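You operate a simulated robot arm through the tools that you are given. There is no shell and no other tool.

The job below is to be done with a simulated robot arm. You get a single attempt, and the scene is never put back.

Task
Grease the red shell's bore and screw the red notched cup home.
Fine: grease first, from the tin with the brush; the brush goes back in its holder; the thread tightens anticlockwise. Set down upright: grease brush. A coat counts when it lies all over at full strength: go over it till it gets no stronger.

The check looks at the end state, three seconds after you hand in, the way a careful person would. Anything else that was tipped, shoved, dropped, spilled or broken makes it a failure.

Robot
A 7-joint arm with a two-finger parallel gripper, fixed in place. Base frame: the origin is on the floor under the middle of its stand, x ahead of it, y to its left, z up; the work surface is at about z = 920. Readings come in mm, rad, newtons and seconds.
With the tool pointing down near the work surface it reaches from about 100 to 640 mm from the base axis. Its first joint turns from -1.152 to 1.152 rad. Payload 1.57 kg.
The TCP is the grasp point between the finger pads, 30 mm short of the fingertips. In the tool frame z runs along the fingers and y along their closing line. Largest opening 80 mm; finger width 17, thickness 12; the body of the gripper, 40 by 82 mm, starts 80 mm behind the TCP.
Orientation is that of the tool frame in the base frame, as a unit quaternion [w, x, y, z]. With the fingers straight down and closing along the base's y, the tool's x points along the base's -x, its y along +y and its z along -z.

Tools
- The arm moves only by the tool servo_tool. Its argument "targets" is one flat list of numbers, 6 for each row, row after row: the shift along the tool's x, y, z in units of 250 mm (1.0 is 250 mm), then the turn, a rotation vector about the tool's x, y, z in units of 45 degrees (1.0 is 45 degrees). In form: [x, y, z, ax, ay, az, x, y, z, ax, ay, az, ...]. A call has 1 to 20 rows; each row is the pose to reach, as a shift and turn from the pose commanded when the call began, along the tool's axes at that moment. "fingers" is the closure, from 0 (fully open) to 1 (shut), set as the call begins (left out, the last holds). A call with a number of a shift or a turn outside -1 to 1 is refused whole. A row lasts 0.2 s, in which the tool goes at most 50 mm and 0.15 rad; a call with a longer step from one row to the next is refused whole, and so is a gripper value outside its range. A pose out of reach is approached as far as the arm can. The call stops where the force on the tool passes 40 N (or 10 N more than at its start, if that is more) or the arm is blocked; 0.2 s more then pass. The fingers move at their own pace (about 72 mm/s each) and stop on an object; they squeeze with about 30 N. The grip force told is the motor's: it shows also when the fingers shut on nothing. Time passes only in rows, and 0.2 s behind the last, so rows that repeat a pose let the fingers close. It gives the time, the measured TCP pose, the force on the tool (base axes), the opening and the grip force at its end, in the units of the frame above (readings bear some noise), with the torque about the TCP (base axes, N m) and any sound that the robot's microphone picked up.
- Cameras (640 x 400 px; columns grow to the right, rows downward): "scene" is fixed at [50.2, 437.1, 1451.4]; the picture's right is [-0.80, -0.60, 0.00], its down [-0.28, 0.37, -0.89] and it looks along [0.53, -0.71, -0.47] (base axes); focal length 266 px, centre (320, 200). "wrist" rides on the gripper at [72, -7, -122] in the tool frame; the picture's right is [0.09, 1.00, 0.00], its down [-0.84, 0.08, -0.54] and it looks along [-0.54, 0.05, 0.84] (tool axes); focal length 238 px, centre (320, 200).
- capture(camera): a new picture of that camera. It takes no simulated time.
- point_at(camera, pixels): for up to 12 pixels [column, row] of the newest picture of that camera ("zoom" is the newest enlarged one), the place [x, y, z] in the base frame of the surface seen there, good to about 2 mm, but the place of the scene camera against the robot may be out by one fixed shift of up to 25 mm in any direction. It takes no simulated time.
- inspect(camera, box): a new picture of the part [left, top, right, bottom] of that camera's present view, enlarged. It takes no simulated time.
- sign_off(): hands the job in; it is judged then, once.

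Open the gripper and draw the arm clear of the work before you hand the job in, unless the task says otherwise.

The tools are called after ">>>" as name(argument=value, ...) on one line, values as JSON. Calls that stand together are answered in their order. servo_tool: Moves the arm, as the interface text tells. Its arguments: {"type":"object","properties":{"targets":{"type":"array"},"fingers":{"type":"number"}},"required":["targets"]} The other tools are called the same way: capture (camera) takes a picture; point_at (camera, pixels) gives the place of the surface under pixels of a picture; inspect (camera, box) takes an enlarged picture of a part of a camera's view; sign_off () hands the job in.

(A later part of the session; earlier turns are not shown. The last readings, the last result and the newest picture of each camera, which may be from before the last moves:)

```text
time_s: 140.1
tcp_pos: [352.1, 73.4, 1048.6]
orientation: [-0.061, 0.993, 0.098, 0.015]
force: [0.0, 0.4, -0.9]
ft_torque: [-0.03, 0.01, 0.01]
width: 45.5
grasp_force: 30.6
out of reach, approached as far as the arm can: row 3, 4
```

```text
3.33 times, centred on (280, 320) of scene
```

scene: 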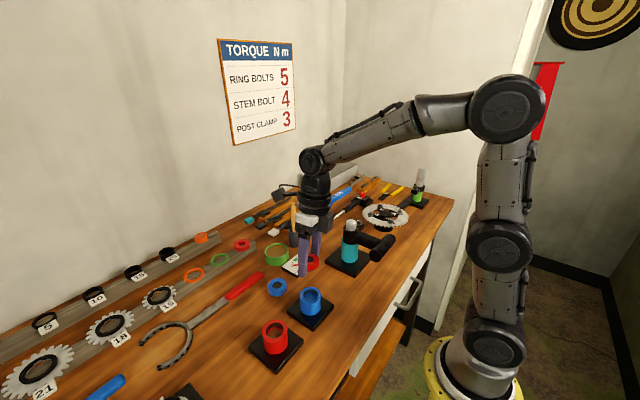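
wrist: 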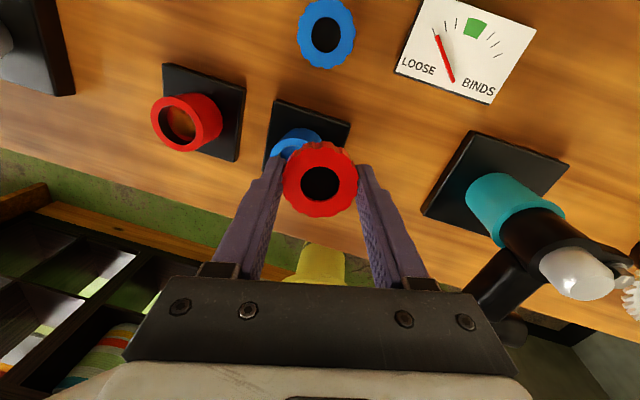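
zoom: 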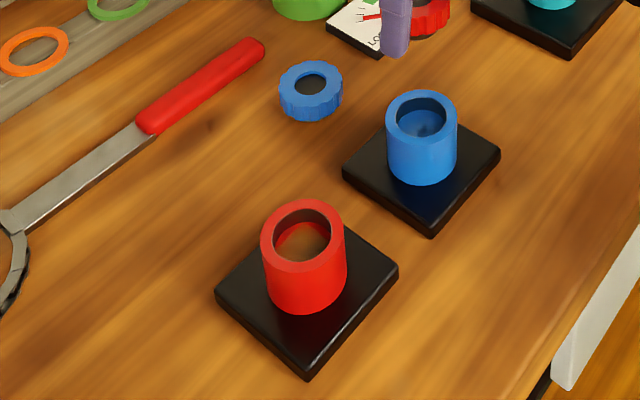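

Compared with the first picture, the blue shell, its plate, and the blue cup are exactly where they were. I take a close look at the blue shell, the gauge, and the held cup.

>>> inspect(camera="scene", box=[296, 282, 330, 310])

>>> inspect(camera="scene", box=[270, 205, 350, 285])

>>> inspect(camera="wrist", box=[260, 120, 380, 220])

```text
14.29 times, centred on (313, 296) of scene
```

zoom: 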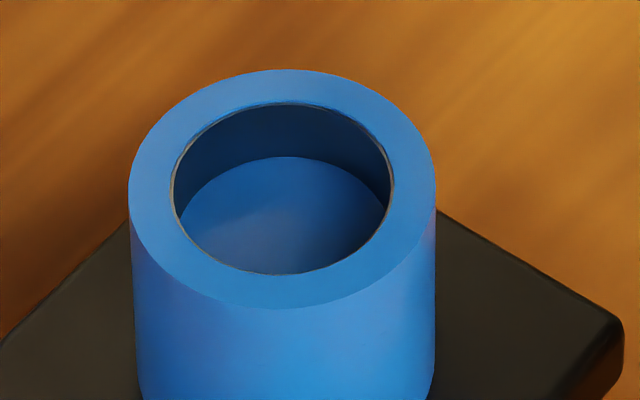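

```text
5.00 times, centred on (310, 245) of scene
```

zoom: 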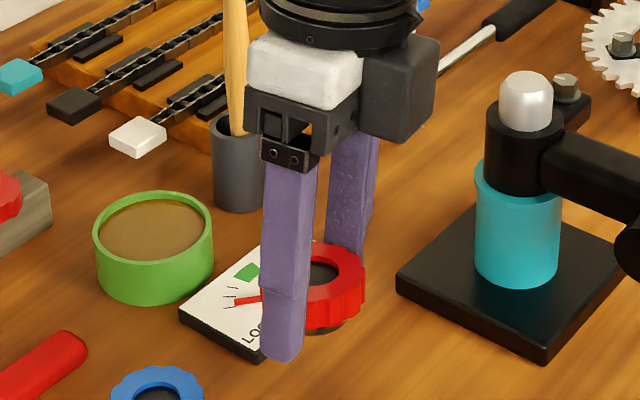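

```text
4.00 times, centred on (320, 170) of wrist
```

zoom: 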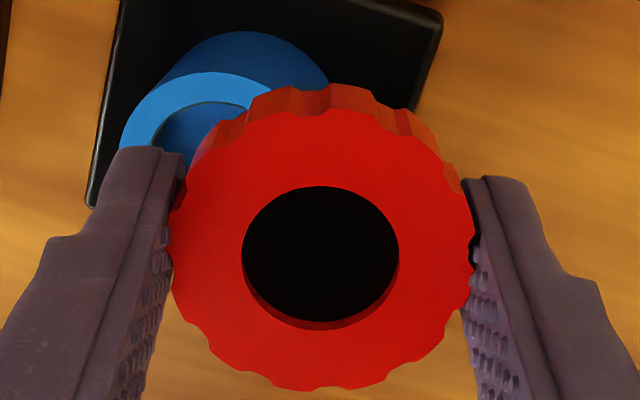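

Nothing else was disturbed and the cup is still held, though pushed up and slightly tilted in the grip. I turn the tool back anticlockwise and level it (first half of the 79° correction).

>>> servo_tool(targets=[0, 0, 0, -0.009, -0.0148, -0.1746, 0, 0, 0, -0.018, -0.0296, -0.3492, 0, 0, 0, -0.0269, -0.0445, -0.5238, 0, 0, 0, -0.0359, -0.0593, -0.6984, 0, 0, 0, -0.0449, -0.0741, -0.873, 0, 0, 0, -0.0449, -0.0741, -0.873])

```text
time_s: 141.5
tcp_pos: [352.6, 74.3, 1047.6]
orientation: [-0.03, 0.905, 0.425, 0.005]
force: [-0.4, -0.3, -0.1]
ft_torque: [0.01, -0.01, 0.0]
width: 45.6
grasp_force: 30.0
```

Good, the arm follows. Second half of the correction.

>>> servo_tool(targets=[0, 0, 0, -0.009, -0.0148, -0.1746, 0, 0, 0, -0.018, -0.0296, -0.3492, 0, 0, 0, -0.0269, -0.0445, -0.5238, 0, 0, 0, -0.0359, -0.0593, -0.6984, 0, 0, 0, -0.0449, -0.0741, -0.873, 0, 0, 0, -0.0449, -0.0741, -0.873])

>>> capture(camera="wrist")

>>> inspect(camera="scene", box=[250, 200, 360, 310])

```text
time_s: 142.9
tcp_pos: [352.8, 74.4, 1047.9]
orientation: [0.003, 0.709, 0.705, -0.003]
force: [-0.1, 0.1, -0.3]
ft_torque: [0.02, 0.0, 0.03]
width: 45.4
grasp_force: 30.1
```

```text
taken
```

wrist: 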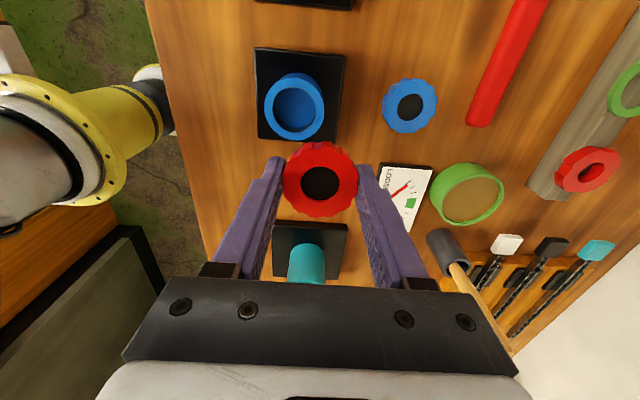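

```text
3.64 times, centred on (305, 255) of scene
```

zoom: 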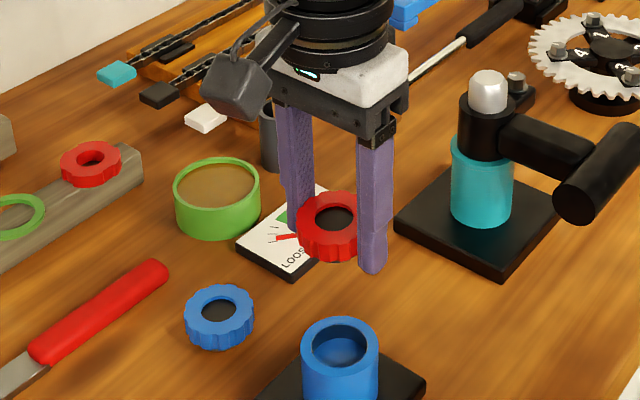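

The tool is upright again at +90° yaw; the cup is held a bit tilted. I rise and turn back to 0° yaw in two 45° calls, to set the cup down flat and regrip it.

>>> servo_tool(targets=[0, 0, -0.04, 0, 0, -0.16667, 0, 0, -0.08, 0, 0, -0.33333, 0, 0, -0.12, 0, 0, -0.5, 0, 0, -0.16, 0, 0, -0.66667, 0, 0, -0.2, 0, 0, -0.83333, 0, 0, -0.2, 0, 0, -1.0, 0, 0, -0.2, 0, 0, -1.0])

>>> servo_tool(targets=[0, 0, 0, 0, 0, -0.16667, 0, 0, 0, 0, 0, -0.33333, 0, 0, 0, 0, 0, -0.5, 0, 0, 0, 0, 0, -0.66667, 0, 0, 0, 0, 0, -0.83333, 0, 0, 0, 0, 0, -1.0, 0, 0, 0, 0, 0, -1.0])

>>> capture(camera="wrist")

```text
time_s: 144.5
tcp_pos: [353.0, 74.0, 1097.9]
orientation: [0.0, 0.386, 0.922, -0.003]
force: [-0.9, 0.1, -0.7]
ft_torque: [-0.01, 0.0, -0.01]
width: 45.4
grasp_force: 29.8
```

```text
time_s: 146.1
tcp_pos: [352.2, 73.3, 1097.5]
orientation: [-0.001, 0.004, 1.0, -0.003]
force: [0.0, -0.3, -1.3]
ft_torque: [0.02, -0.01, -0.03]
width: 45.6
grasp_force: 30.3
```

```text
taken
```

wrist: 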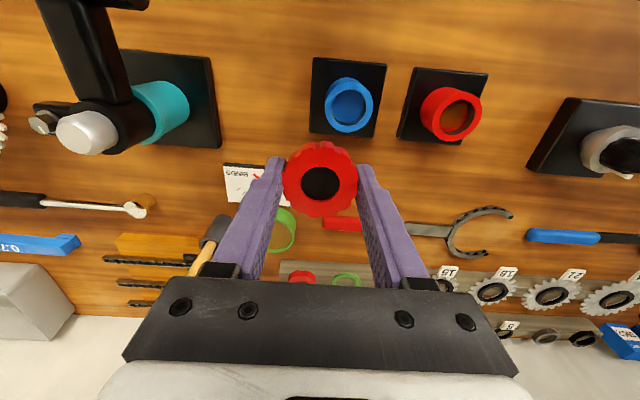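

I measure where the cup sits in the grip now.

>>> point_at(camera="wrist", pixels=[[320, 155], [320, 210], [295, 180], [345, 180], [300, 160], [340, 160], [300, 203], [340, 203], [320, 146], [320, 182]])

>>> inspect(camera="wrist", box=[270, 130, 370, 225])

>>> inspect(camera="scene", box=[270, 190, 350, 270])

```text
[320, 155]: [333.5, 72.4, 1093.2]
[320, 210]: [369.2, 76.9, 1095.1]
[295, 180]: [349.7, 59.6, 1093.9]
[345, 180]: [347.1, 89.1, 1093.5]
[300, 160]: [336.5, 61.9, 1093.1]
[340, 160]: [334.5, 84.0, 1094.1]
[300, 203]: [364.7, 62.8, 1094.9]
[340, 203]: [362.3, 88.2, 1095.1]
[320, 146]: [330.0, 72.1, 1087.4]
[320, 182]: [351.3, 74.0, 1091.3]
```

```text
4.21 times, centred on (320, 178) of wrist
```

zoom: 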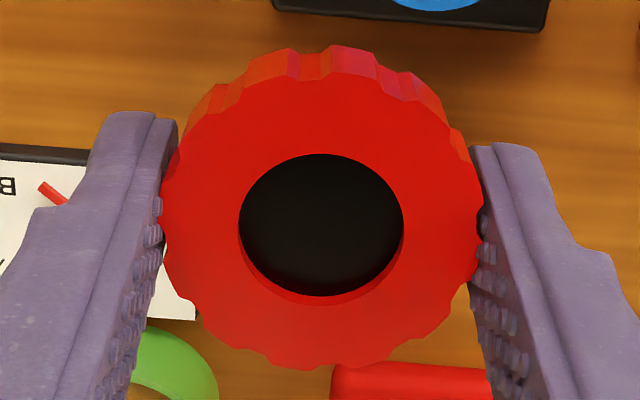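

```text
5.00 times, centred on (310, 230) of scene
```

zoom: 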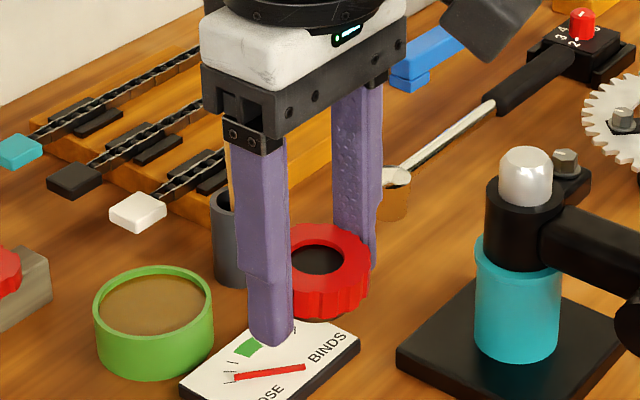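

The cup sits ≈15 mm higher in the grip (top 3.7 mm below TCP) with a ~3° tilt; the neck bottom is ≈28 mm below the TCP. I'll take it back to its old free spot (432,216), set it down almost on the table and regrip properly.

>>> servo_tool(targets=[-0.08, 0.142, 0, 0, 0, 0, -0.16, 0.285, 0, 0, 0, 0, -0.24, 0.427, 0, 0, 0, 0, -0.318, 0.569, 0, 0, 0, 0, -0.318, 0.569, 0.1, 0, 0, 0, -0.318, 0.569, 0.25, 0, 0, 0, -0.318, 0.569, 0.4, 0, 0, 0, -0.318, 0.569, 0.5, 0, 0, 0, -0.318, 0.569, 0.5, 0, 0, 0])

>>> inspect(camera="scene", box=[200, 250, 290, 340])

```text
time_s: 148.1
tcp_pos: [434.5, 214.3, 972.7]
orientation: [0.0, 0.005, 1.0, -0.003]
force: [-0.5, -0.1, -0.4]
ft_torque: [0.02, 0.0, 0.0]
width: 45.5
grasp_force: 30.2
```

```text
4.44 times, centred on (245, 295) of scene
```

zoom: 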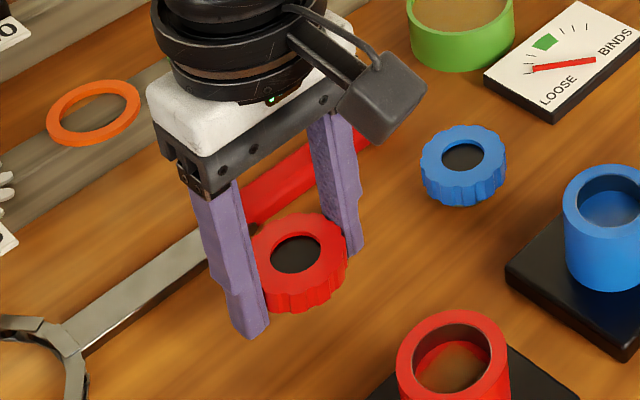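

I lower 20 mm more so the fingertips are ~2 mm above the table.

>>> servo_tool(targets=[0, 0, 0.04, 0, 0, 0, 0, 0, 0.07, 0, 0, 0, 0, 0, 0.082, 0, 0, 0, 0, 0, 0.082, 0, 0, 0])

>>> servo_tool(targets=[0, 0, 0, 0, 0, 0, 0, 0, 0, 0, 0, 0, 0, 0, 0, 0, 0, 0], fingers=0.4)

>>> inspect(camera="scene", box=[200, 260, 290, 340])

>>> capture(camera="wrist")

```text
time_s: 149.1
tcp_pos: [433.7, 215.3, 951.4]
orientation: [-0.001, 0.004, 1.0, -0.004]
force: [-0.6, -0.4, -0.1]
ft_torque: [0.02, 0.01, 0.01]
width: 45.6
grasp_force: 29.6
```

```text
time_s: 149.9
tcp_pos: [434.0, 213.9, 952.0]
orientation: [-0.001, 0.005, 1.0, -0.004]
force: [-0.3, -1.1, 0.5]
ft_torque: [-0.03, 0.03, -0.01]
width: 47.8
grasp_force: 0.0
```

```text
5.00 times, centred on (245, 300) of scene
```

zoom: 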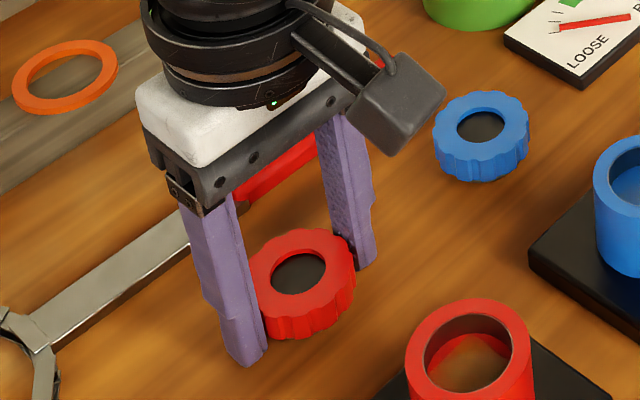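

```text
taken
```

wrist: 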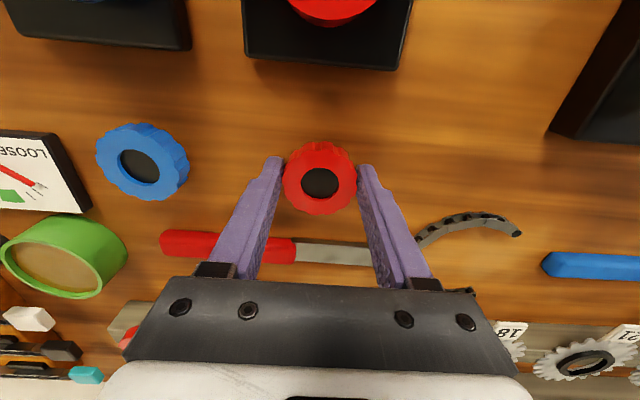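

The fingers are at 47.8 mm; I check that the cup now rests flat on the table.

>>> point_at(camera="wrist", pixels=[[320, 155], [320, 207], [293, 180], [347, 180], [300, 160], [340, 160], [300, 200], [340, 200], [320, 146]])

>>> inspect(camera="wrist", box=[270, 130, 370, 225])

```text
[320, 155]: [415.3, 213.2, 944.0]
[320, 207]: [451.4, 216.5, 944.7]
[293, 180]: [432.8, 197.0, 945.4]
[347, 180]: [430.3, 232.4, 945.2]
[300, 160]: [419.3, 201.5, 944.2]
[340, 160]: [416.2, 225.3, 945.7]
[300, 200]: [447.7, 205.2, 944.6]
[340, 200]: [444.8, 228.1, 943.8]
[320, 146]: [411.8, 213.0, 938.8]
```

```text
4.21 times, centred on (320, 178) of wrist
```

zoom: 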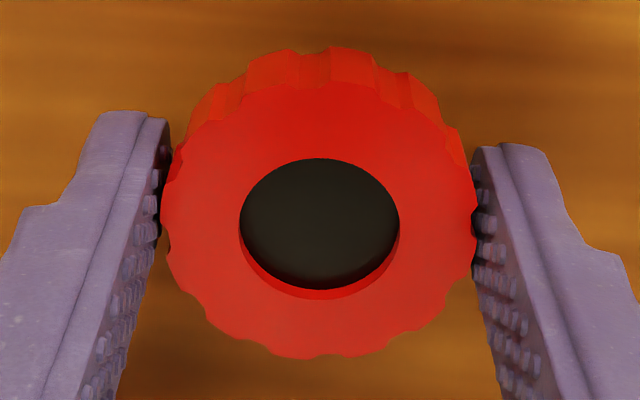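

The cup rests flat (top z≈944.5, centre ≈(433,215)). I open wider, rise 11 mm with a small levelling correction of the tool, and then regrip at flange height.

>>> servo_tool(targets=[0, 0, 0, 0, 0, 0, 0, 0, 0, 0, 0, 0, 0.003, 0.002, -0.02, -0.0047, 0, -0.0058, 0.0036, 0.002, -0.044, -0.0094, 0, -0.0115, 0.0036, 0.002, -0.044, -0.0094, 0, -0.0115], fingers=0.15)

>>> servo_tool(targets=[0, 0, 0, 0, 0, 0, 0, 0, 0, 0, 0, 0, 0, 0, 0, 0, 0, 0, 0, 0, 0, 0, 0, 0], fingers=1)

>>> capture(camera="wrist")

>>> point_at(camera="wrist", pixels=[[320, 150], [320, 198], [300, 155], [340, 155], [300, 192], [340, 192], [295, 173], [345, 173]])

```text
time_s: 151.1
tcp_pos: [433.0, 215.3, 962.7]
orientation: [-0.001, 0.0, 1.0, 0.0]
force: [0.5, -0.1, 0.7]
ft_torque: [0.02, -0.03, 0.01]
width: 67.9
grasp_force: 0.1
```

```text
time_s: 152.1
tcp_pos: [432.8, 214.2, 962.9]
orientation: [-0.002, 0.0, 1.0, 0.001]
force: [-0.7, -0.1, 1.2]
ft_torque: [0.0, 0.01, 0.04]
width: 45.3
grasp_force: 29.6
```

```text
taken
```

wrist: 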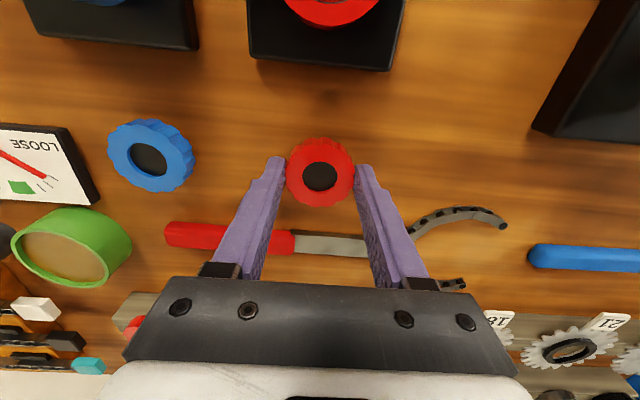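

```text
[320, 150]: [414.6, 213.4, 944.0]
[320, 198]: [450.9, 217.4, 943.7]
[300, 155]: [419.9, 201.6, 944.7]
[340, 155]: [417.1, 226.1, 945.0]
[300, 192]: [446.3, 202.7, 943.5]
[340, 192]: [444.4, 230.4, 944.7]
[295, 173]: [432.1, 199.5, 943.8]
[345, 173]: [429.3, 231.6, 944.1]
```

Regripped level (45.3 mm). I lift and carry it above the shell again.

>>> servo_tool(targets=[0, 0, -0.1, 0, 0, 0, 0, 0, -0.24, 0, 0, 0, 0, 0, -0.36, 0, 0, 0, 0.1, -0.005, -0.36, 0, 0, 0, 0.2, -0.01, -0.36, 0, 0, 0, 0.31, -0.015, -0.36, 0, 0, 0, 0.414, -0.02, -0.36, 0, 0, 0, 0.414, -0.02, -0.28, 0, 0, 0, 0.414, -0.02, -0.28, 0, 0, 0])

>>> capture(camera="wrist")

>>> inspect(camera="wrist", box=[284, 112, 356, 160])

>>> inspect(camera="scene", box=[245, 290, 310, 370])

>>> point_at(camera="wrist", pixels=[[320, 127], [308, 129], [332, 129], [298, 140], [343, 140], [320, 155], [320, 198], [295, 173], [345, 173]])

```text
time_s: 154.1
tcp_pos: [328.3, 210.2, 1033.4]
orientation: [-0.001, 0.0, 1.0, 0.0]
force: [-0.3, -0.2, -0.8]
ft_torque: [-0.02, -0.03, 0.0]
width: 45.4
grasp_force: 30.2
```

```text
taken
```

wrist: 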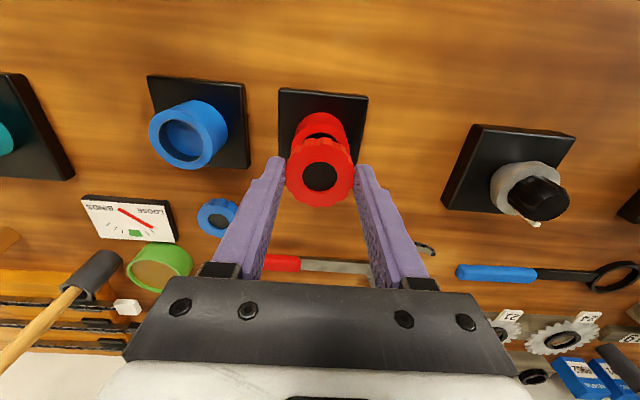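

```text
8.33 times, centred on (320, 136) of wrist
```

zoom: 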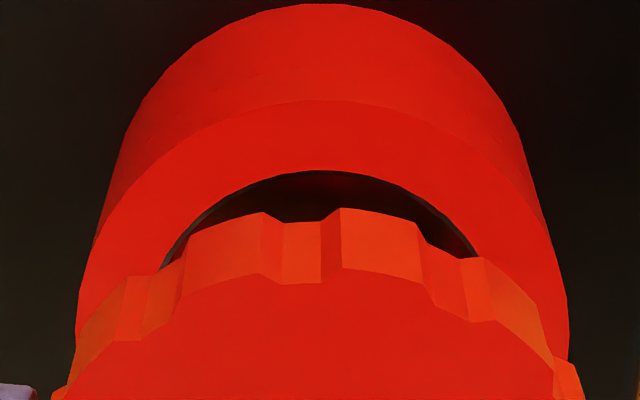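

```text
5.00 times, centred on (278, 330) of scene
```

zoom: 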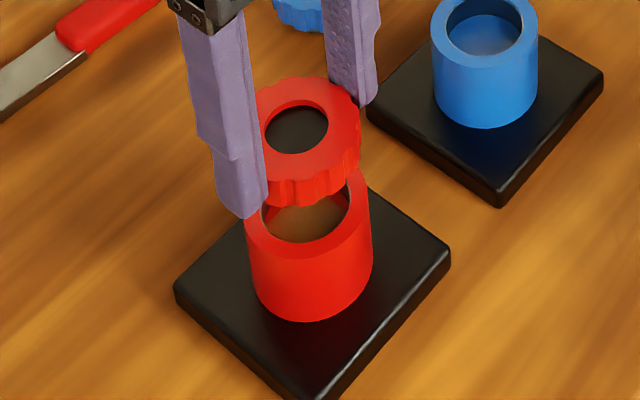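

```text
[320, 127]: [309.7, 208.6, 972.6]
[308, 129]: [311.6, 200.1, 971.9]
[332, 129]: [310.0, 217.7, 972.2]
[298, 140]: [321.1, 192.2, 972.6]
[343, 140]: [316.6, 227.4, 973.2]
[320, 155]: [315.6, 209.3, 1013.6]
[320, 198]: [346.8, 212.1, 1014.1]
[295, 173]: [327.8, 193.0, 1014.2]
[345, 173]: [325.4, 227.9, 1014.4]
```

y-alignment looks good (columns match). To check x-alignment the same way I turn the wrist clockwise 90° (within the range already proven) and look from that side.

>>> servo_tool(targets=[0, 0, 0, 0, 0, 0.16667, 0, 0, 0, 0, 0, 0.33333, 0, 0, 0, 0, 0, 0.5, 0, 0, 0, 0, 0, 0.66667, 0, 0, 0, 0, 0, 0.83333, 0, 0, 0, 0, 0, 1.0, 0, 0, 0, 0, 0, 1.0])

>>> servo_tool(targets=[0, 0, 0, 0, 0, 0.16667, 0, 0, 0, 0, 0, 0.33333, 0, 0, 0, 0, 0, 0.5, 0, 0, 0, 0, 0, 0.66667, 0, 0, 0, 0, 0, 0.83333, 0, 0, 0, 0, 0, 1.0, 0, 0, 0, 0, 0, 1.0])

>>> capture(camera="wrist")

>>> inspect(camera="wrist", box=[284, 112, 356, 160])

```text
time_s: 155.7
tcp_pos: [329.8, 209.1, 1032.7]
orientation: [-0.001, 0.383, 0.924, 0.001]
force: [0.3, -1.1, -0.9]
ft_torque: [0.0, 0.01, -0.04]
width: 45.4
grasp_force: 30.0
```

```text
time_s: 157.3
tcp_pos: [329.2, 210.1, 1032.2]
orientation: [-0.001, 0.708, 0.706, 0.0]
force: [-0.8, -0.6, -0.8]
ft_torque: [0.02, 0.0, 0.0]
width: 45.5
grasp_force: 29.7
```

```text
taken
```

wrist: 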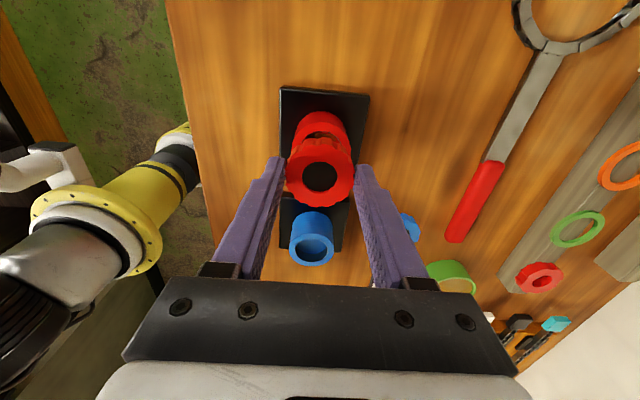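

```text
8.33 times, centred on (320, 136) of wrist
```

zoom: 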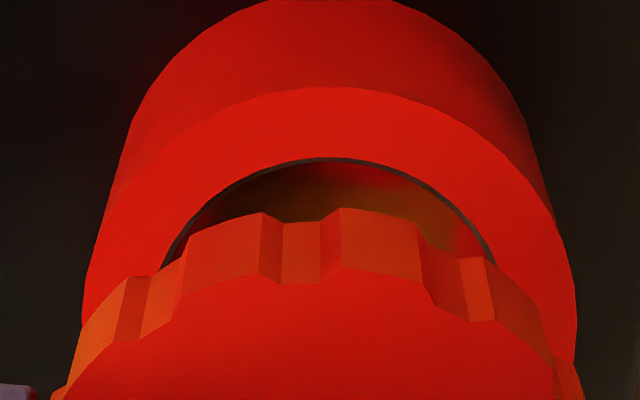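

The offset between cup and shell is within about half a millimetre. I add a 0.5 mm correction and turn the last 45° clockwise (to +135°, already proven reachable).

>>> servo_tool(targets=[0.002, 0.0016, 0, 0, 0, 0.16667, 0.002, 0.0016, 0, 0, 0, 0.33333, 0.002, 0.0016, 0, 0, 0, 0.5, 0.002, 0.0016, 0, 0, 0, 0.66667, 0.002, 0.0016, 0, 0, 0, 0.83333, 0.002, 0.0016, 0, 0, 0, 1.0, 0.002, 0.0016, 0, 0, 0, 1.0])

>>> inspect(camera="wrist", box=[284, 112, 356, 160])

```text
time_s: 158.9
tcp_pos: [330.3, 210.3, 1031.3]
orientation: [0.0, 0.925, 0.381, -0.001]
force: [-0.6, 0.3, -1.0]
ft_torque: [-0.01, 0.01, 0.02]
width: 45.2
grasp_force: 29.8
```

```text
8.33 times, centred on (320, 136) of wrist
```

zoom: 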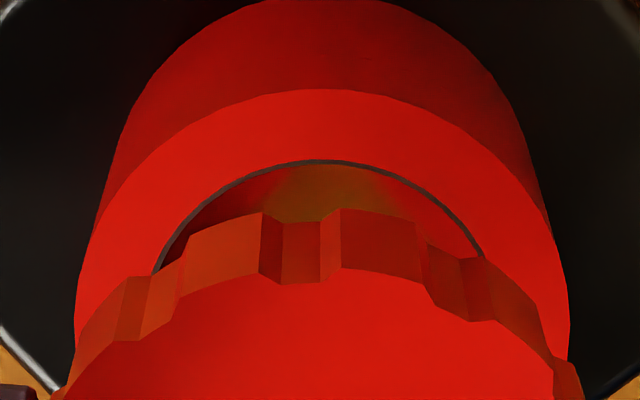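

Centred. I lower gently toward contact (neck bottom ≈ shell top at TCP z ≈1015).

>>> servo_tool(targets=[0, 0, 0.03, 0, 0, 0, 0, 0, 0.055, 0, 0, 0, 0, 0, 0.064, 0, 0, 0, 0, 0, 0.068, 0, 0, 0, 0, 0, 0.068, 0, 0, 0])

>>> inspect(camera="scene", box=[245, 290, 310, 370])

```text
time_s: 160.1
tcp_pos: [329.3, 210.4, 1014.7]
orientation: [-0.001, 0.924, 0.382, -0.001]
force: [-0.4, 0.3, -1.5]
ft_torque: [-0.04, 0.0, -0.03]
width: 45.3
grasp_force: 30.7
```

```text
5.00 times, centred on (278, 330) of scene
```

zoom: 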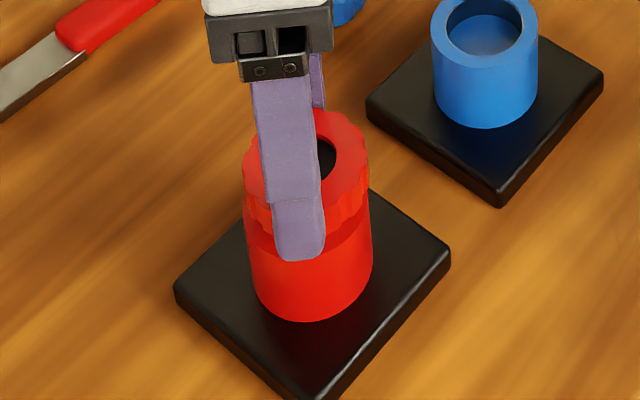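

No contact yet at 1015. I go down 3 mm more in small steps.

>>> servo_tool(targets=[0, 0, 0.004, 0, 0, 0, 0, 0, 0.008, 0, 0, 0, 0, 0, 0.012, 0, 0, 0, 0, 0, 0.012, 0, 0, 0])

```text
time_s: 161.1
tcp_pos: [330.6, 209.3, 1013.2]
orientation: [-0.001, 0.924, 0.383, -0.001]
force: [0.5, -0.2, -0.2]
ft_torque: [-0.02, 0.02, 0.0]
width: 45.5
grasp_force: 29.6
```

Still free (neck perhaps entering the bore). 3 mm more.

>>> servo_tool(targets=[0, 0, 0.004, 0, 0, 0, 0, 0, 0.008, 0, 0, 0, 0, 0, 0.012, 0, 0, 0, 0, 0, 0.012, 0, 0, 0])

>>> inspect(camera="scene", box=[255, 300, 300, 350])

```text
time_s: 162.1
tcp_pos: [329.0, 209.3, 1009.2]
orientation: [0.0, 0.924, 0.383, -0.002]
force: [-0.2, -0.2, -0.6]
ft_torque: [0.0, -0.01, -0.02]
width: 45.2
grasp_force: 30.3
```

```text
8.00 times, centred on (278, 325) of scene
```

zoom: 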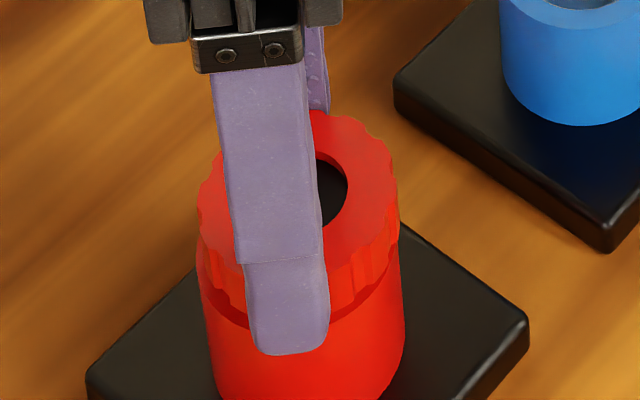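

No force yet; the flange is getting near the shell rim. I go down 2 mm more, watching the force.

>>> servo_tool(targets=[0, 0, 0.004, 0, 0, 0, 0, 0, 0.008, 0, 0, 0, 0, 0, 0.008, 0, 0, 0])

```text
time_s: 162.9
tcp_pos: [331.1, 211.6, 1007.8]
orientation: [0.0, 0.924, 0.383, 0.0]
force: [0.4, -0.2, -0.6]
ft_torque: [0.03, 0.02, 0.03]
width: 45.6
grasp_force: 30.3
```

>>> servo_tool(targets=[0, 0, 0.004, 0, 0, 0, 0, 0, 0.006, 0, 0, 0, 0, 0, 0.006, 0, 0, 0])

>>> inspect(camera="scene", box=[260, 310, 296, 345])

```text
time_s: 163.7
tcp_pos: [330.7, 209.5, 1005.5]
orientation: [-0.001, 0.924, 0.383, 0.0]
force: [0.3, 0.8, 3.0]
ft_torque: [0.03, -0.06, -0.03]
width: 45.4
grasp_force: 29.7
```

```text
11.43 times, centred on (278, 328) of scene
```

zoom: 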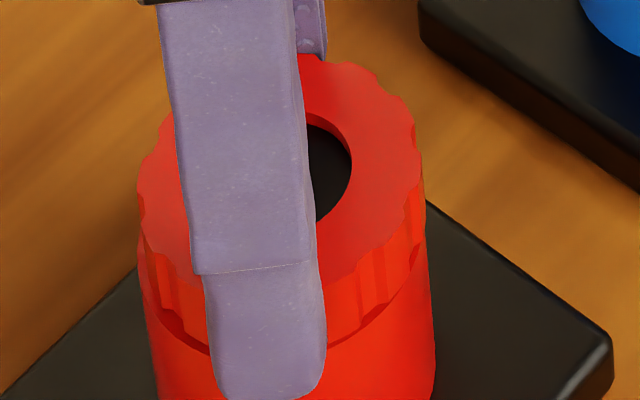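

Contact (3 N) with a narrow gap still visible between flange and shell: the thread start. I now turn anticlockwise (tool -z) 45° with a slight downward follow.

>>> servo_tool(targets=[0, 0, 0.001, 0, 0, -0.125, 0, 0, 0.001, 0, 0, -0.25, 0, 0, 0.001, 0, 0, -0.375, 0, 0, 0.001, 0, 0, -0.5, 0, 0, 0.002, 0, 0, -0.625, 0, 0, 0.002, 0, 0, -0.75, 0, 0, 0.002, 0, 0, -0.875, 0, 0, 0.002, 0, 0, -1.0, 0, 0, 0.002, 0, 0, -1.0])

>>> inspect(camera="scene", box=[260, 310, 296, 345])

```text
time_s: 165.7
tcp_pos: [328.3, 210.9, 1007.0]
orientation: [-0.001, 0.707, 0.707, 0.0]
force: [-7.7, 6.7, 11.0]
ft_torque: [0.28, 0.3, 0.05]
width: 45.4
grasp_force: 29.8
```

```text
11.43 times, centred on (278, 328) of scene
```

zoom: 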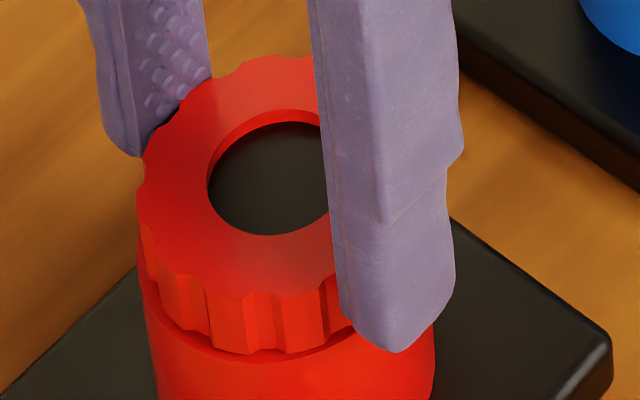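

Sideways force (-7.7, 6.7 N): the cup wants to sit ~1 mm toward -x/+y. I shift the tool that way to relieve it.

>>> servo_tool(targets=[0.002, -0.002, 0, 0, 0, 0, 0.0036, -0.004, 0, 0, 0, 0, 0.0036, -0.004, 0, 0, 0, 0])

```text
time_s: 166.5
tcp_pos: [330.2, 210.6, 1005.0]
orientation: [0.0, 0.708, 0.707, -0.001]
force: [-2.7, 0.3, 8.1]
ft_torque: [-0.01, 0.04, 0.0]
width: 45.5
grasp_force: 30.2
```

Relieved. I continue anticlockwise 45° more.

>>> servo_tool(targets=[0, -0.0012, 0, 0, 0, -0.125, 0, -0.0012, 0, 0, 0, -0.25, 0, -0.0012, 0, 0, 0, -0.375, 0, -0.0012, 0, 0, 0, -0.5, 0, -0.0012, 0, 0, 0, -0.625, 0, -0.0012, 0, 0, 0, -0.75, 0, -0.0012, 0, 0, 0, -0.875, 0, -0.0012, 0, 0, 0, -1.0, 0, -0.0012, 0, 0, 0, -1.0])

>>> inspect(camera="scene", box=[260, 310, 296, 345])

```text
time_s: 168.5
tcp_pos: [329.2, 211.2, 1005.9]
orientation: [-0.001, 0.382, 0.924, -0.001]
force: [0.3, -14.4, 13.8]
ft_torque: [-0.57, -0.09, 0.0]
width: 45.4
grasp_force: 29.8
```

```text
11.43 times, centred on (278, 328) of scene
```

zoom: 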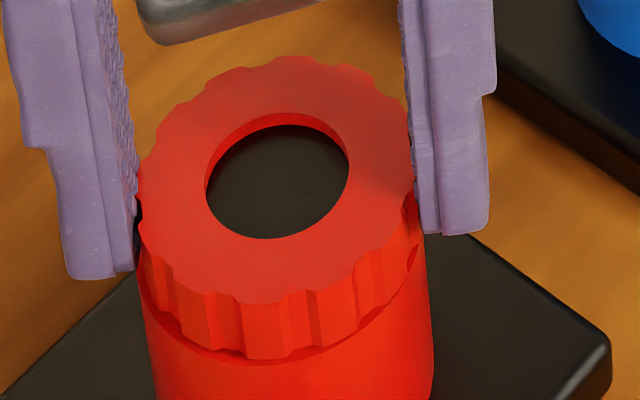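

Now the side force is -14 N in y. I relieve it by moving about 1.2 mm toward -y and read again.

>>> servo_tool(targets=[-0.0017, -0.0017, 0, 0, 0, 0, -0.0034, -0.0034, 0, 0, 0, 0, -0.0034, -0.0034, 0, 0, 0, 0])

>>> capture(camera="wrist")

>>> inspect(camera="wrist", box=[270, 120, 370, 220])

```text
time_s: 169.3
tcp_pos: [327.5, 211.8, 1005.8]
orientation: [-0.001, 0.383, 0.924, 0.0]
force: [-2.0, -4.9, 10.5]
ft_torque: [-0.19, 0.06, 0.01]
width: 45.1
grasp_force: 30.1
```

```text
taken
```

wrist: 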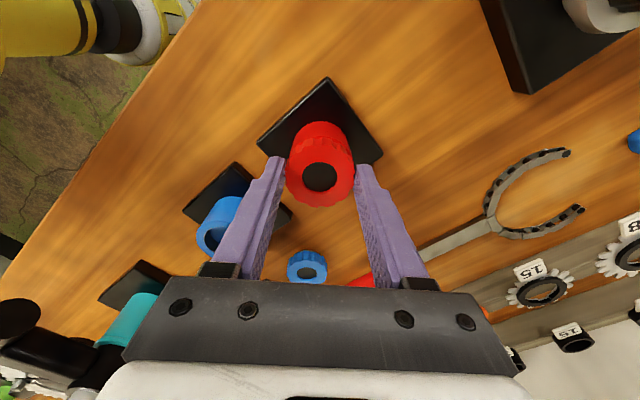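

```text
4.00 times, centred on (320, 170) of wrist
```

zoom: 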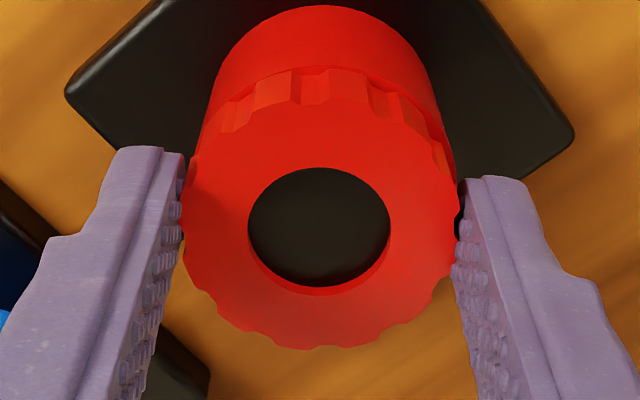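

I check the cup's height and tilt now, and the gap to the shell.

>>> point_at(camera="wrist", pixels=[[320, 150], [320, 198], [300, 155], [340, 155], [300, 192], [340, 192], [295, 173], [345, 173], [300, 145], [335, 143], [320, 138], [320, 133]])

>>> inspect(camera="wrist", box=[290, 125, 350, 165])

>>> inspect(camera="scene", box=[264, 330, 292, 350])

```text
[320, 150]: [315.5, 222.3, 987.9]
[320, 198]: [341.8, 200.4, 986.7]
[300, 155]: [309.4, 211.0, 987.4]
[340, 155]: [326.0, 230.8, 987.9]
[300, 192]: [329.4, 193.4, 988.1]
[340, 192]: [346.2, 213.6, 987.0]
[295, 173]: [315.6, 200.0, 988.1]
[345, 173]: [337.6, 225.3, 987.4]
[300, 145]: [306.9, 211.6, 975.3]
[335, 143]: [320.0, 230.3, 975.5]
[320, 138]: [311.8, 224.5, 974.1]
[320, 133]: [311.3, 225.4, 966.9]
```

```text
10.00 times, centred on (320, 145) of wrist
```

zoom: 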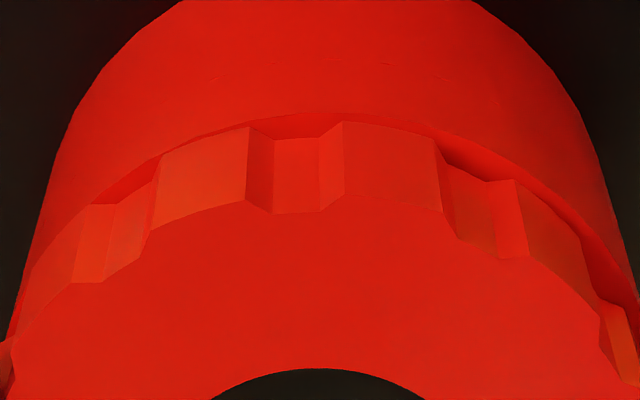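

```text
16.00 times, centred on (278, 340) of scene
```

zoom: 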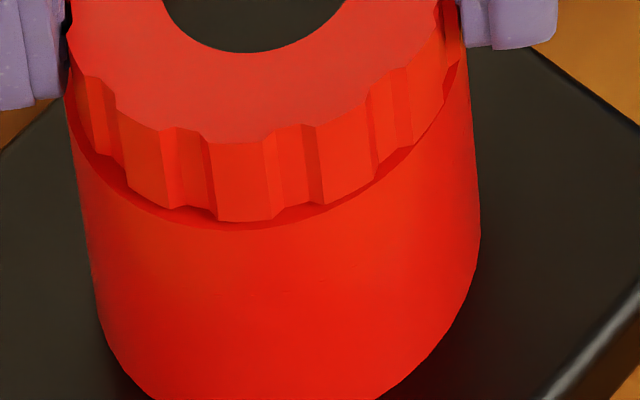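

The flange gap is about 1.4 mm and the cup is level. I keep turning anticlockwise, holding height, and watch whether the upward force drops as the thread draws in.

>>> servo_tool(targets=[-0.001, -0.001, 0, 0, 0, -0.125, -0.001, -0.001, 0, 0, 0, -0.25, -0.001, -0.001, 0, 0, 0, -0.375, -0.001, -0.001, 0, 0, 0, -0.5, -0.001, -0.001, 0, 0, 0, -0.625, -0.001, -0.001, 0, 0, 0, -0.75, -0.001, -0.001, 0, 0, 0, -0.875, -0.001, -0.001, 0, 0, 0, -1.0, -0.001, -0.001, 0, 0, 0, -1.0])

>>> inspect(camera="scene", box=[264, 330, 292, 350])

```text
time_s: 171.3
tcp_pos: [328.3, 210.8, 1005.5]
orientation: [-0.002, -0.002, 1.0, 0.0]
force: [-12.3, -2.9, 11.3]
ft_torque: [-0.12, 0.55, 0.03]
width: 45.2
grasp_force: 29.8
```

```text
16.00 times, centred on (278, 340) of scene
```

zoom: 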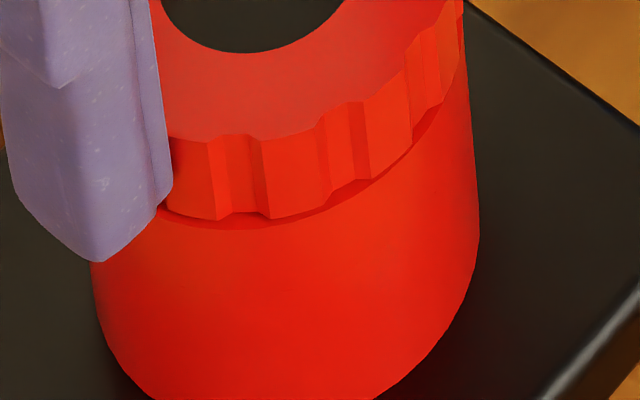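

The cup does turn with the gripper (notches moved). Side force is now -12 N in x; I relieve that and keep turning anticlockwise another 45°.

>>> servo_tool(targets=[0.0048, -0.0012, 0, 0, 0, 0, 0.0048, -0.0012, 0, 0, 0, 0])

>>> servo_tool(targets=[0, 0, 0, 0, 0, -0.125, 0, 0, 0, 0, 0, -0.25, 0, 0, 0, 0, 0, -0.375, 0, 0, 0, 0, 0, -0.5, 0, 0, 0, 0, 0, -0.625, 0, 0, 0, 0, 0, -0.75, 0, 0, 0, 0, 0, -0.875, 0, 0, 0, 0, 0, -1.0, 0, 0, 0, 0, 0, -1.0])

```text
time_s: 171.9
tcp_pos: [328.8, 209.5, 1005.5]
orientation: [0.0, 0.0, 1.0, 0.0]
force: [-2.7, -3.2, 5.6]
ft_torque: [-0.12, 0.08, -0.01]
width: 45.5
grasp_force: 30.3
```

```text
time_s: 173.9
tcp_pos: [329.0, 209.2, 1005.6]
orientation: [0.0, -0.383, 0.924, 0.0]
force: [11.9, -11.8, -6.5]
ft_torque: [-0.27, -0.37, -0.01]
width: 45.2
grasp_force: 29.8
```

The vertical force has turned to -6.5 N: the thread is now drawing the cup down. I relieve the sideways load (mostly along tool -y) and follow down 0.8 mm.

>>> servo_tool(targets=[0, -0.004, 0.002, 0, 0, 0, 0, -0.007, 0.0032, 0, 0, 0, 0, -0.007, 0.0032, 0, 0, 0])

>>> inspect(camera="scene", box=[264, 330, 292, 350])

>>> capture(camera="wrist")

>>> inspect(camera="wrist", box=[270, 120, 370, 220])

```text
time_s: 174.7
tcp_pos: [327.8, 210.0, 1005.7]
orientation: [0.0, -0.383, 0.924, 0.002]
force: [1.0, -5.7, 5.5]
ft_torque: [-0.22, -0.03, 0.03]
width: 45.4
grasp_force: 29.5
```

```text
16.00 times, centred on (278, 340) of scene
```

zoom: 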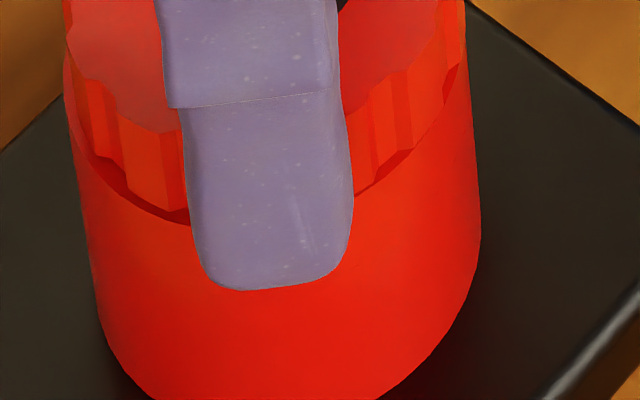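

```text
taken
```

wrist: 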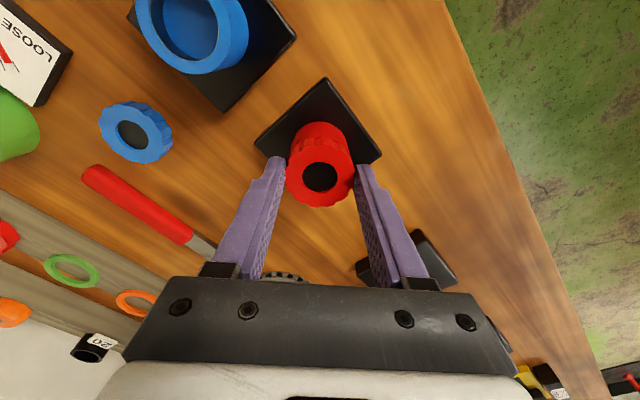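

```text
4.00 times, centred on (320, 170) of wrist
```

zoom: 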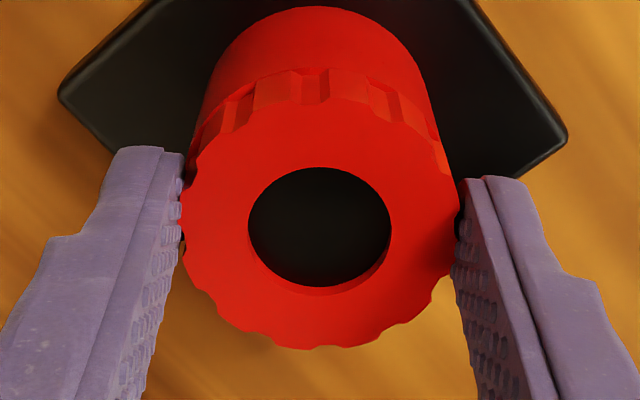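

Forces are small again (z +5.5 N). I continue anticlockwise 45° to -90°.

>>> servo_tool(targets=[0, 0, 0, 0, 0, -0.125, 0, 0, 0, 0, 0, -0.25, 0, 0, 0, 0, 0, -0.375, 0, 0, 0, 0, 0, -0.5, 0, 0, 0, 0, 0, -0.625, 0, 0, 0, 0, 0, -0.75, 0, 0, 0, 0, 0, -0.875, 0, 0, 0, 0, 0, -1.0, 0, 0, 0, 0, 0, -1.0])

```text
time_s: 176.7
tcp_pos: [329.2, 208.9, 1005.2]
orientation: [0.0, 0.708, -0.706, 0.0]
force: [5.9, -6.3, 9.0]
ft_torque: [-0.25, -0.22, -0.03]
width: 45.5
grasp_force: 29.7
```

No clear draw-in yet. I release the cup here to let it settle in the bore and look at how it sits.

>>> servo_tool(targets=[0.002, -0.002, 0, 0, 0, 0, 0.002, -0.002, 0, 0, 0, 0, 0.002, -0.002, 0, 0, 0, 0], fingers=0.3)

>>> servo_tool(targets=[0, 0, -0.06, 0, 0, 0, 0, 0, -0.12, 0, 0, 0, 0, 0, -0.2, 0, 0, 0, 0, 0, -0.2, 0, 0, 0], fingers=0.1)

>>> inspect(camera="scene", box=[255, 310, 300, 350])

>>> capture(camera="wrist")

>>> inspect(camera="wrist", box=[280, 100, 360, 170])

```text
time_s: 177.5
tcp_pos: [328.0, 208.8, 1003.8]
orientation: [0.0, -0.707, 0.707, 0.0]
force: [0.0, -0.8, -0.2]
ft_torque: [0.03, -0.01, 0.03]
width: 55.9
grasp_force: 0.1
```

```text
time_s: 178.5
tcp_pos: [329.5, 207.5, 1054.8]
orientation: [0.001, 0.708, -0.707, 0.0]
force: [-0.5, -0.4, 0.4]
ft_torque: [0.02, 0.05, 0.01]
width: 71.8
grasp_force: 0.1
```

```text
10.00 times, centred on (278, 330) of scene
```

zoom: 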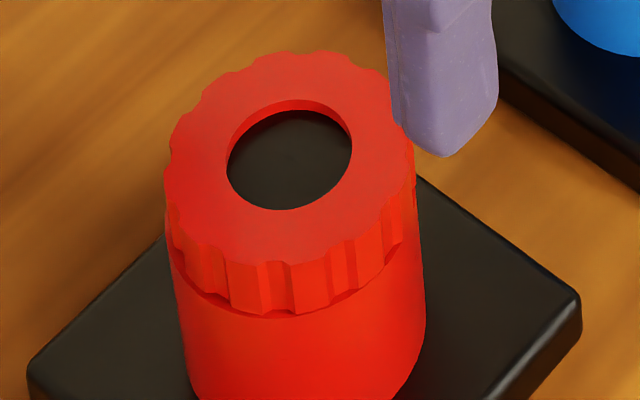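

```text
taken
```

wrist: 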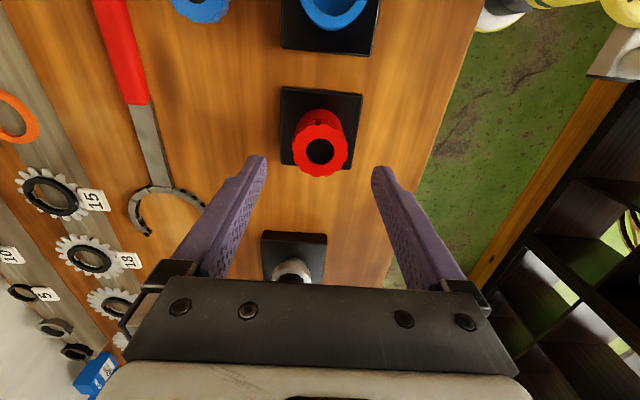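

```text
5.71 times, centred on (320, 135) of wrist
```

zoom: 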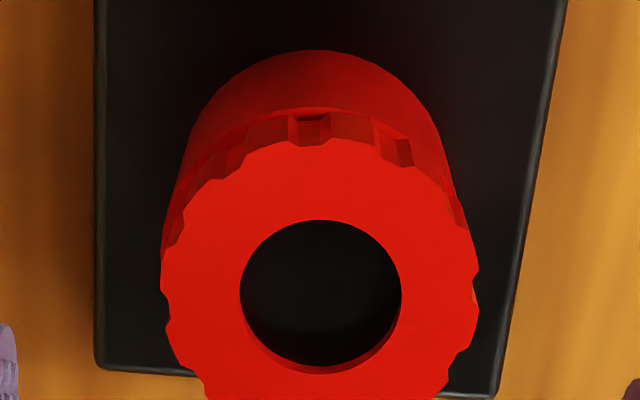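

The cup sits in the bore. I measure its top face for height, tilt and centre.

>>> point_at(camera="wrist", pixels=[[320, 131], [320, 172], [298, 150], [342, 150], [303, 137], [337, 137], [303, 164], [337, 164], [320, 127], [320, 118], [305, 122], [337, 122]])

>>> inspect(camera="wrist", box=[284, 115, 356, 180])

```text
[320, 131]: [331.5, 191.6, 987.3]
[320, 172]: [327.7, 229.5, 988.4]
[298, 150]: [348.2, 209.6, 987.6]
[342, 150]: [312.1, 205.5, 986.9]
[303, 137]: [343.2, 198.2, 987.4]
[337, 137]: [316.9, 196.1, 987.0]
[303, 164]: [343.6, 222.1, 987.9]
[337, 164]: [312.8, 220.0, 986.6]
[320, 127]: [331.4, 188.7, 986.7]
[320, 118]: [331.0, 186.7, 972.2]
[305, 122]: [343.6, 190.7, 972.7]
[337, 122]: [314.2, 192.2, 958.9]
```

```text
6.15 times, centred on (320, 148) of wrist
```

zoom: 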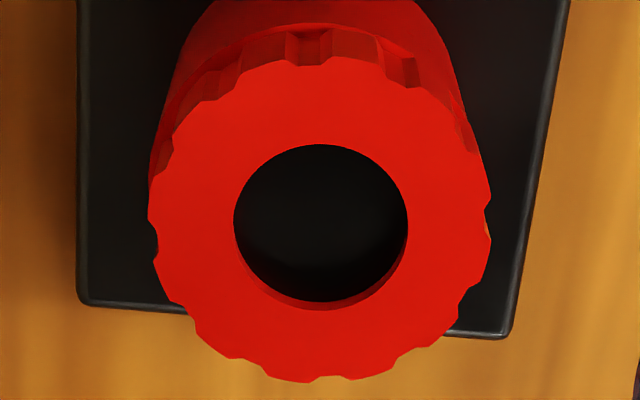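

Cup centre ≈(330,210.5), top z≈987.3, while my TCP had drifted to (329,207.6): the grip was eccentric. I move to the proper centre (329.5,211), lower and regrip, watching the side force.

>>> servo_tool(targets=[-0.0136, -0.0016, 0, 0, 0, 0, -0.0136, -0.0016, 0.1, 0, 0, 0, -0.0136, -0.0016, 0.17, 0, 0, 0, -0.0136, -0.0016, 0.198, 0, 0, 0, -0.0136, -0.0016, 0.198, 0, 0, 0], fingers=0.1)

>>> servo_tool(targets=[0, 0, 0, 0, 0, 0, 0, 0, 0, 0, 0, 0, 0, 0, 0, 0, 0, 0, 0, 0, 0, 0, 0, 0], fingers=1)

```text
time_s: 179.7
tcp_pos: [330.2, 211.2, 1004.5]
orientation: [0.0, -0.706, 0.708, 0.0]
force: [0.5, -0.3, -0.1]
ft_torque: [0.0, 0.01, 0.02]
width: 72.1
grasp_force: 0.0
```

```text
time_s: 180.7
tcp_pos: [329.8, 211.4, 1004.9]
orientation: [0.001, 0.708, -0.707, -0.001]
force: [-2.8, 0.3, -0.9]
ft_torque: [0.0, 0.08, -0.01]
width: 45.4
grasp_force: 29.8
```

Only -2.8 N in x, so x-centre ≈329.2. I open, turn back clockwise 90° to 0° yaw with open fingers, and close there to check the y-centre.

>>> servo_tool(targets=[0, 0.0012, 0, 0, 0, 0, 0, 0.0012, 0, 0, 0, 0, 0, 0.0012, 0, 0, 0, 0.16667, 0, 0.0012, 0, 0, 0, 0.33333, 0, 0.0012, 0, 0, 0, 0.5, 0, 0.0012, 0, 0, 0, 0.66667, 0, 0.0012, 0, 0, 0, 0.83333, 0, 0.0012, 0, 0, 0, 1.0], fingers=0.15)

>>> servo_tool(targets=[0, 0, 0, 0, 0, 0.16667, 0, 0, 0, 0, 0, 0.33333, 0, 0, 0, 0, 0, 0.5, 0, 0, 0, 0, 0, 0.66667, 0, 0, 0, 0, 0, 0.83333, 0, 0, 0, 0, 0, 1.0])

>>> servo_tool(targets=[0, 0, 0, 0, 0, 0, 0, 0, 0, 0, 0, 0, 0, 0, 0, 0, 0, 0, 0, 0, 0, 0, 0, 0], fingers=1)

```text
time_s: 182.5
tcp_pos: [328.9, 212.6, 1005.1]
orientation: [-0.001, -0.381, 0.924, 0.001]
force: [0.7, 0.1, -0.8]
ft_torque: [0.01, 0.01, 0.0]
width: 67.9
grasp_force: 0.0
```

```text
time_s: 183.9
tcp_pos: [328.2, 212.1, 1005.6]
orientation: [-0.002, 0.001, 1.0, 0.0]
force: [-0.2, 0.2, -0.5]
ft_torque: [0.02, 0.01, 0.01]
width: 68.1
grasp_force: 0.0
```

```text
time_s: 184.9
tcp_pos: [327.7, 210.2, 1003.9]
orientation: [0.0, 0.0, 1.0, -0.001]
force: [1.5, -13.6, 2.4]
ft_torque: [-0.54, -0.04, -0.01]
width: 45.3
grasp_force: 29.6
```

The y-force is -13.6 N, so the cup's centre is ≈1.7 mm lower in y: centre ≈(329.2,209.3). I shift there and re-read.

>>> servo_tool(targets=[0, -0.0034, 0, 0, 0, 0, 0, -0.0068, 0, 0, 0, 0, 0, -0.0068, 0, 0, 0, 0])

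```text
time_s: 185.7
tcp_pos: [328.7, 208.9, 1004.5]
orientation: [-0.001, 0.0, 1.0, 0.0]
force: [2.8, -1.9, -3.9]
ft_torque: [-0.07, 0.04, 0.03]
width: 45.5
grasp_force: 30.2
```

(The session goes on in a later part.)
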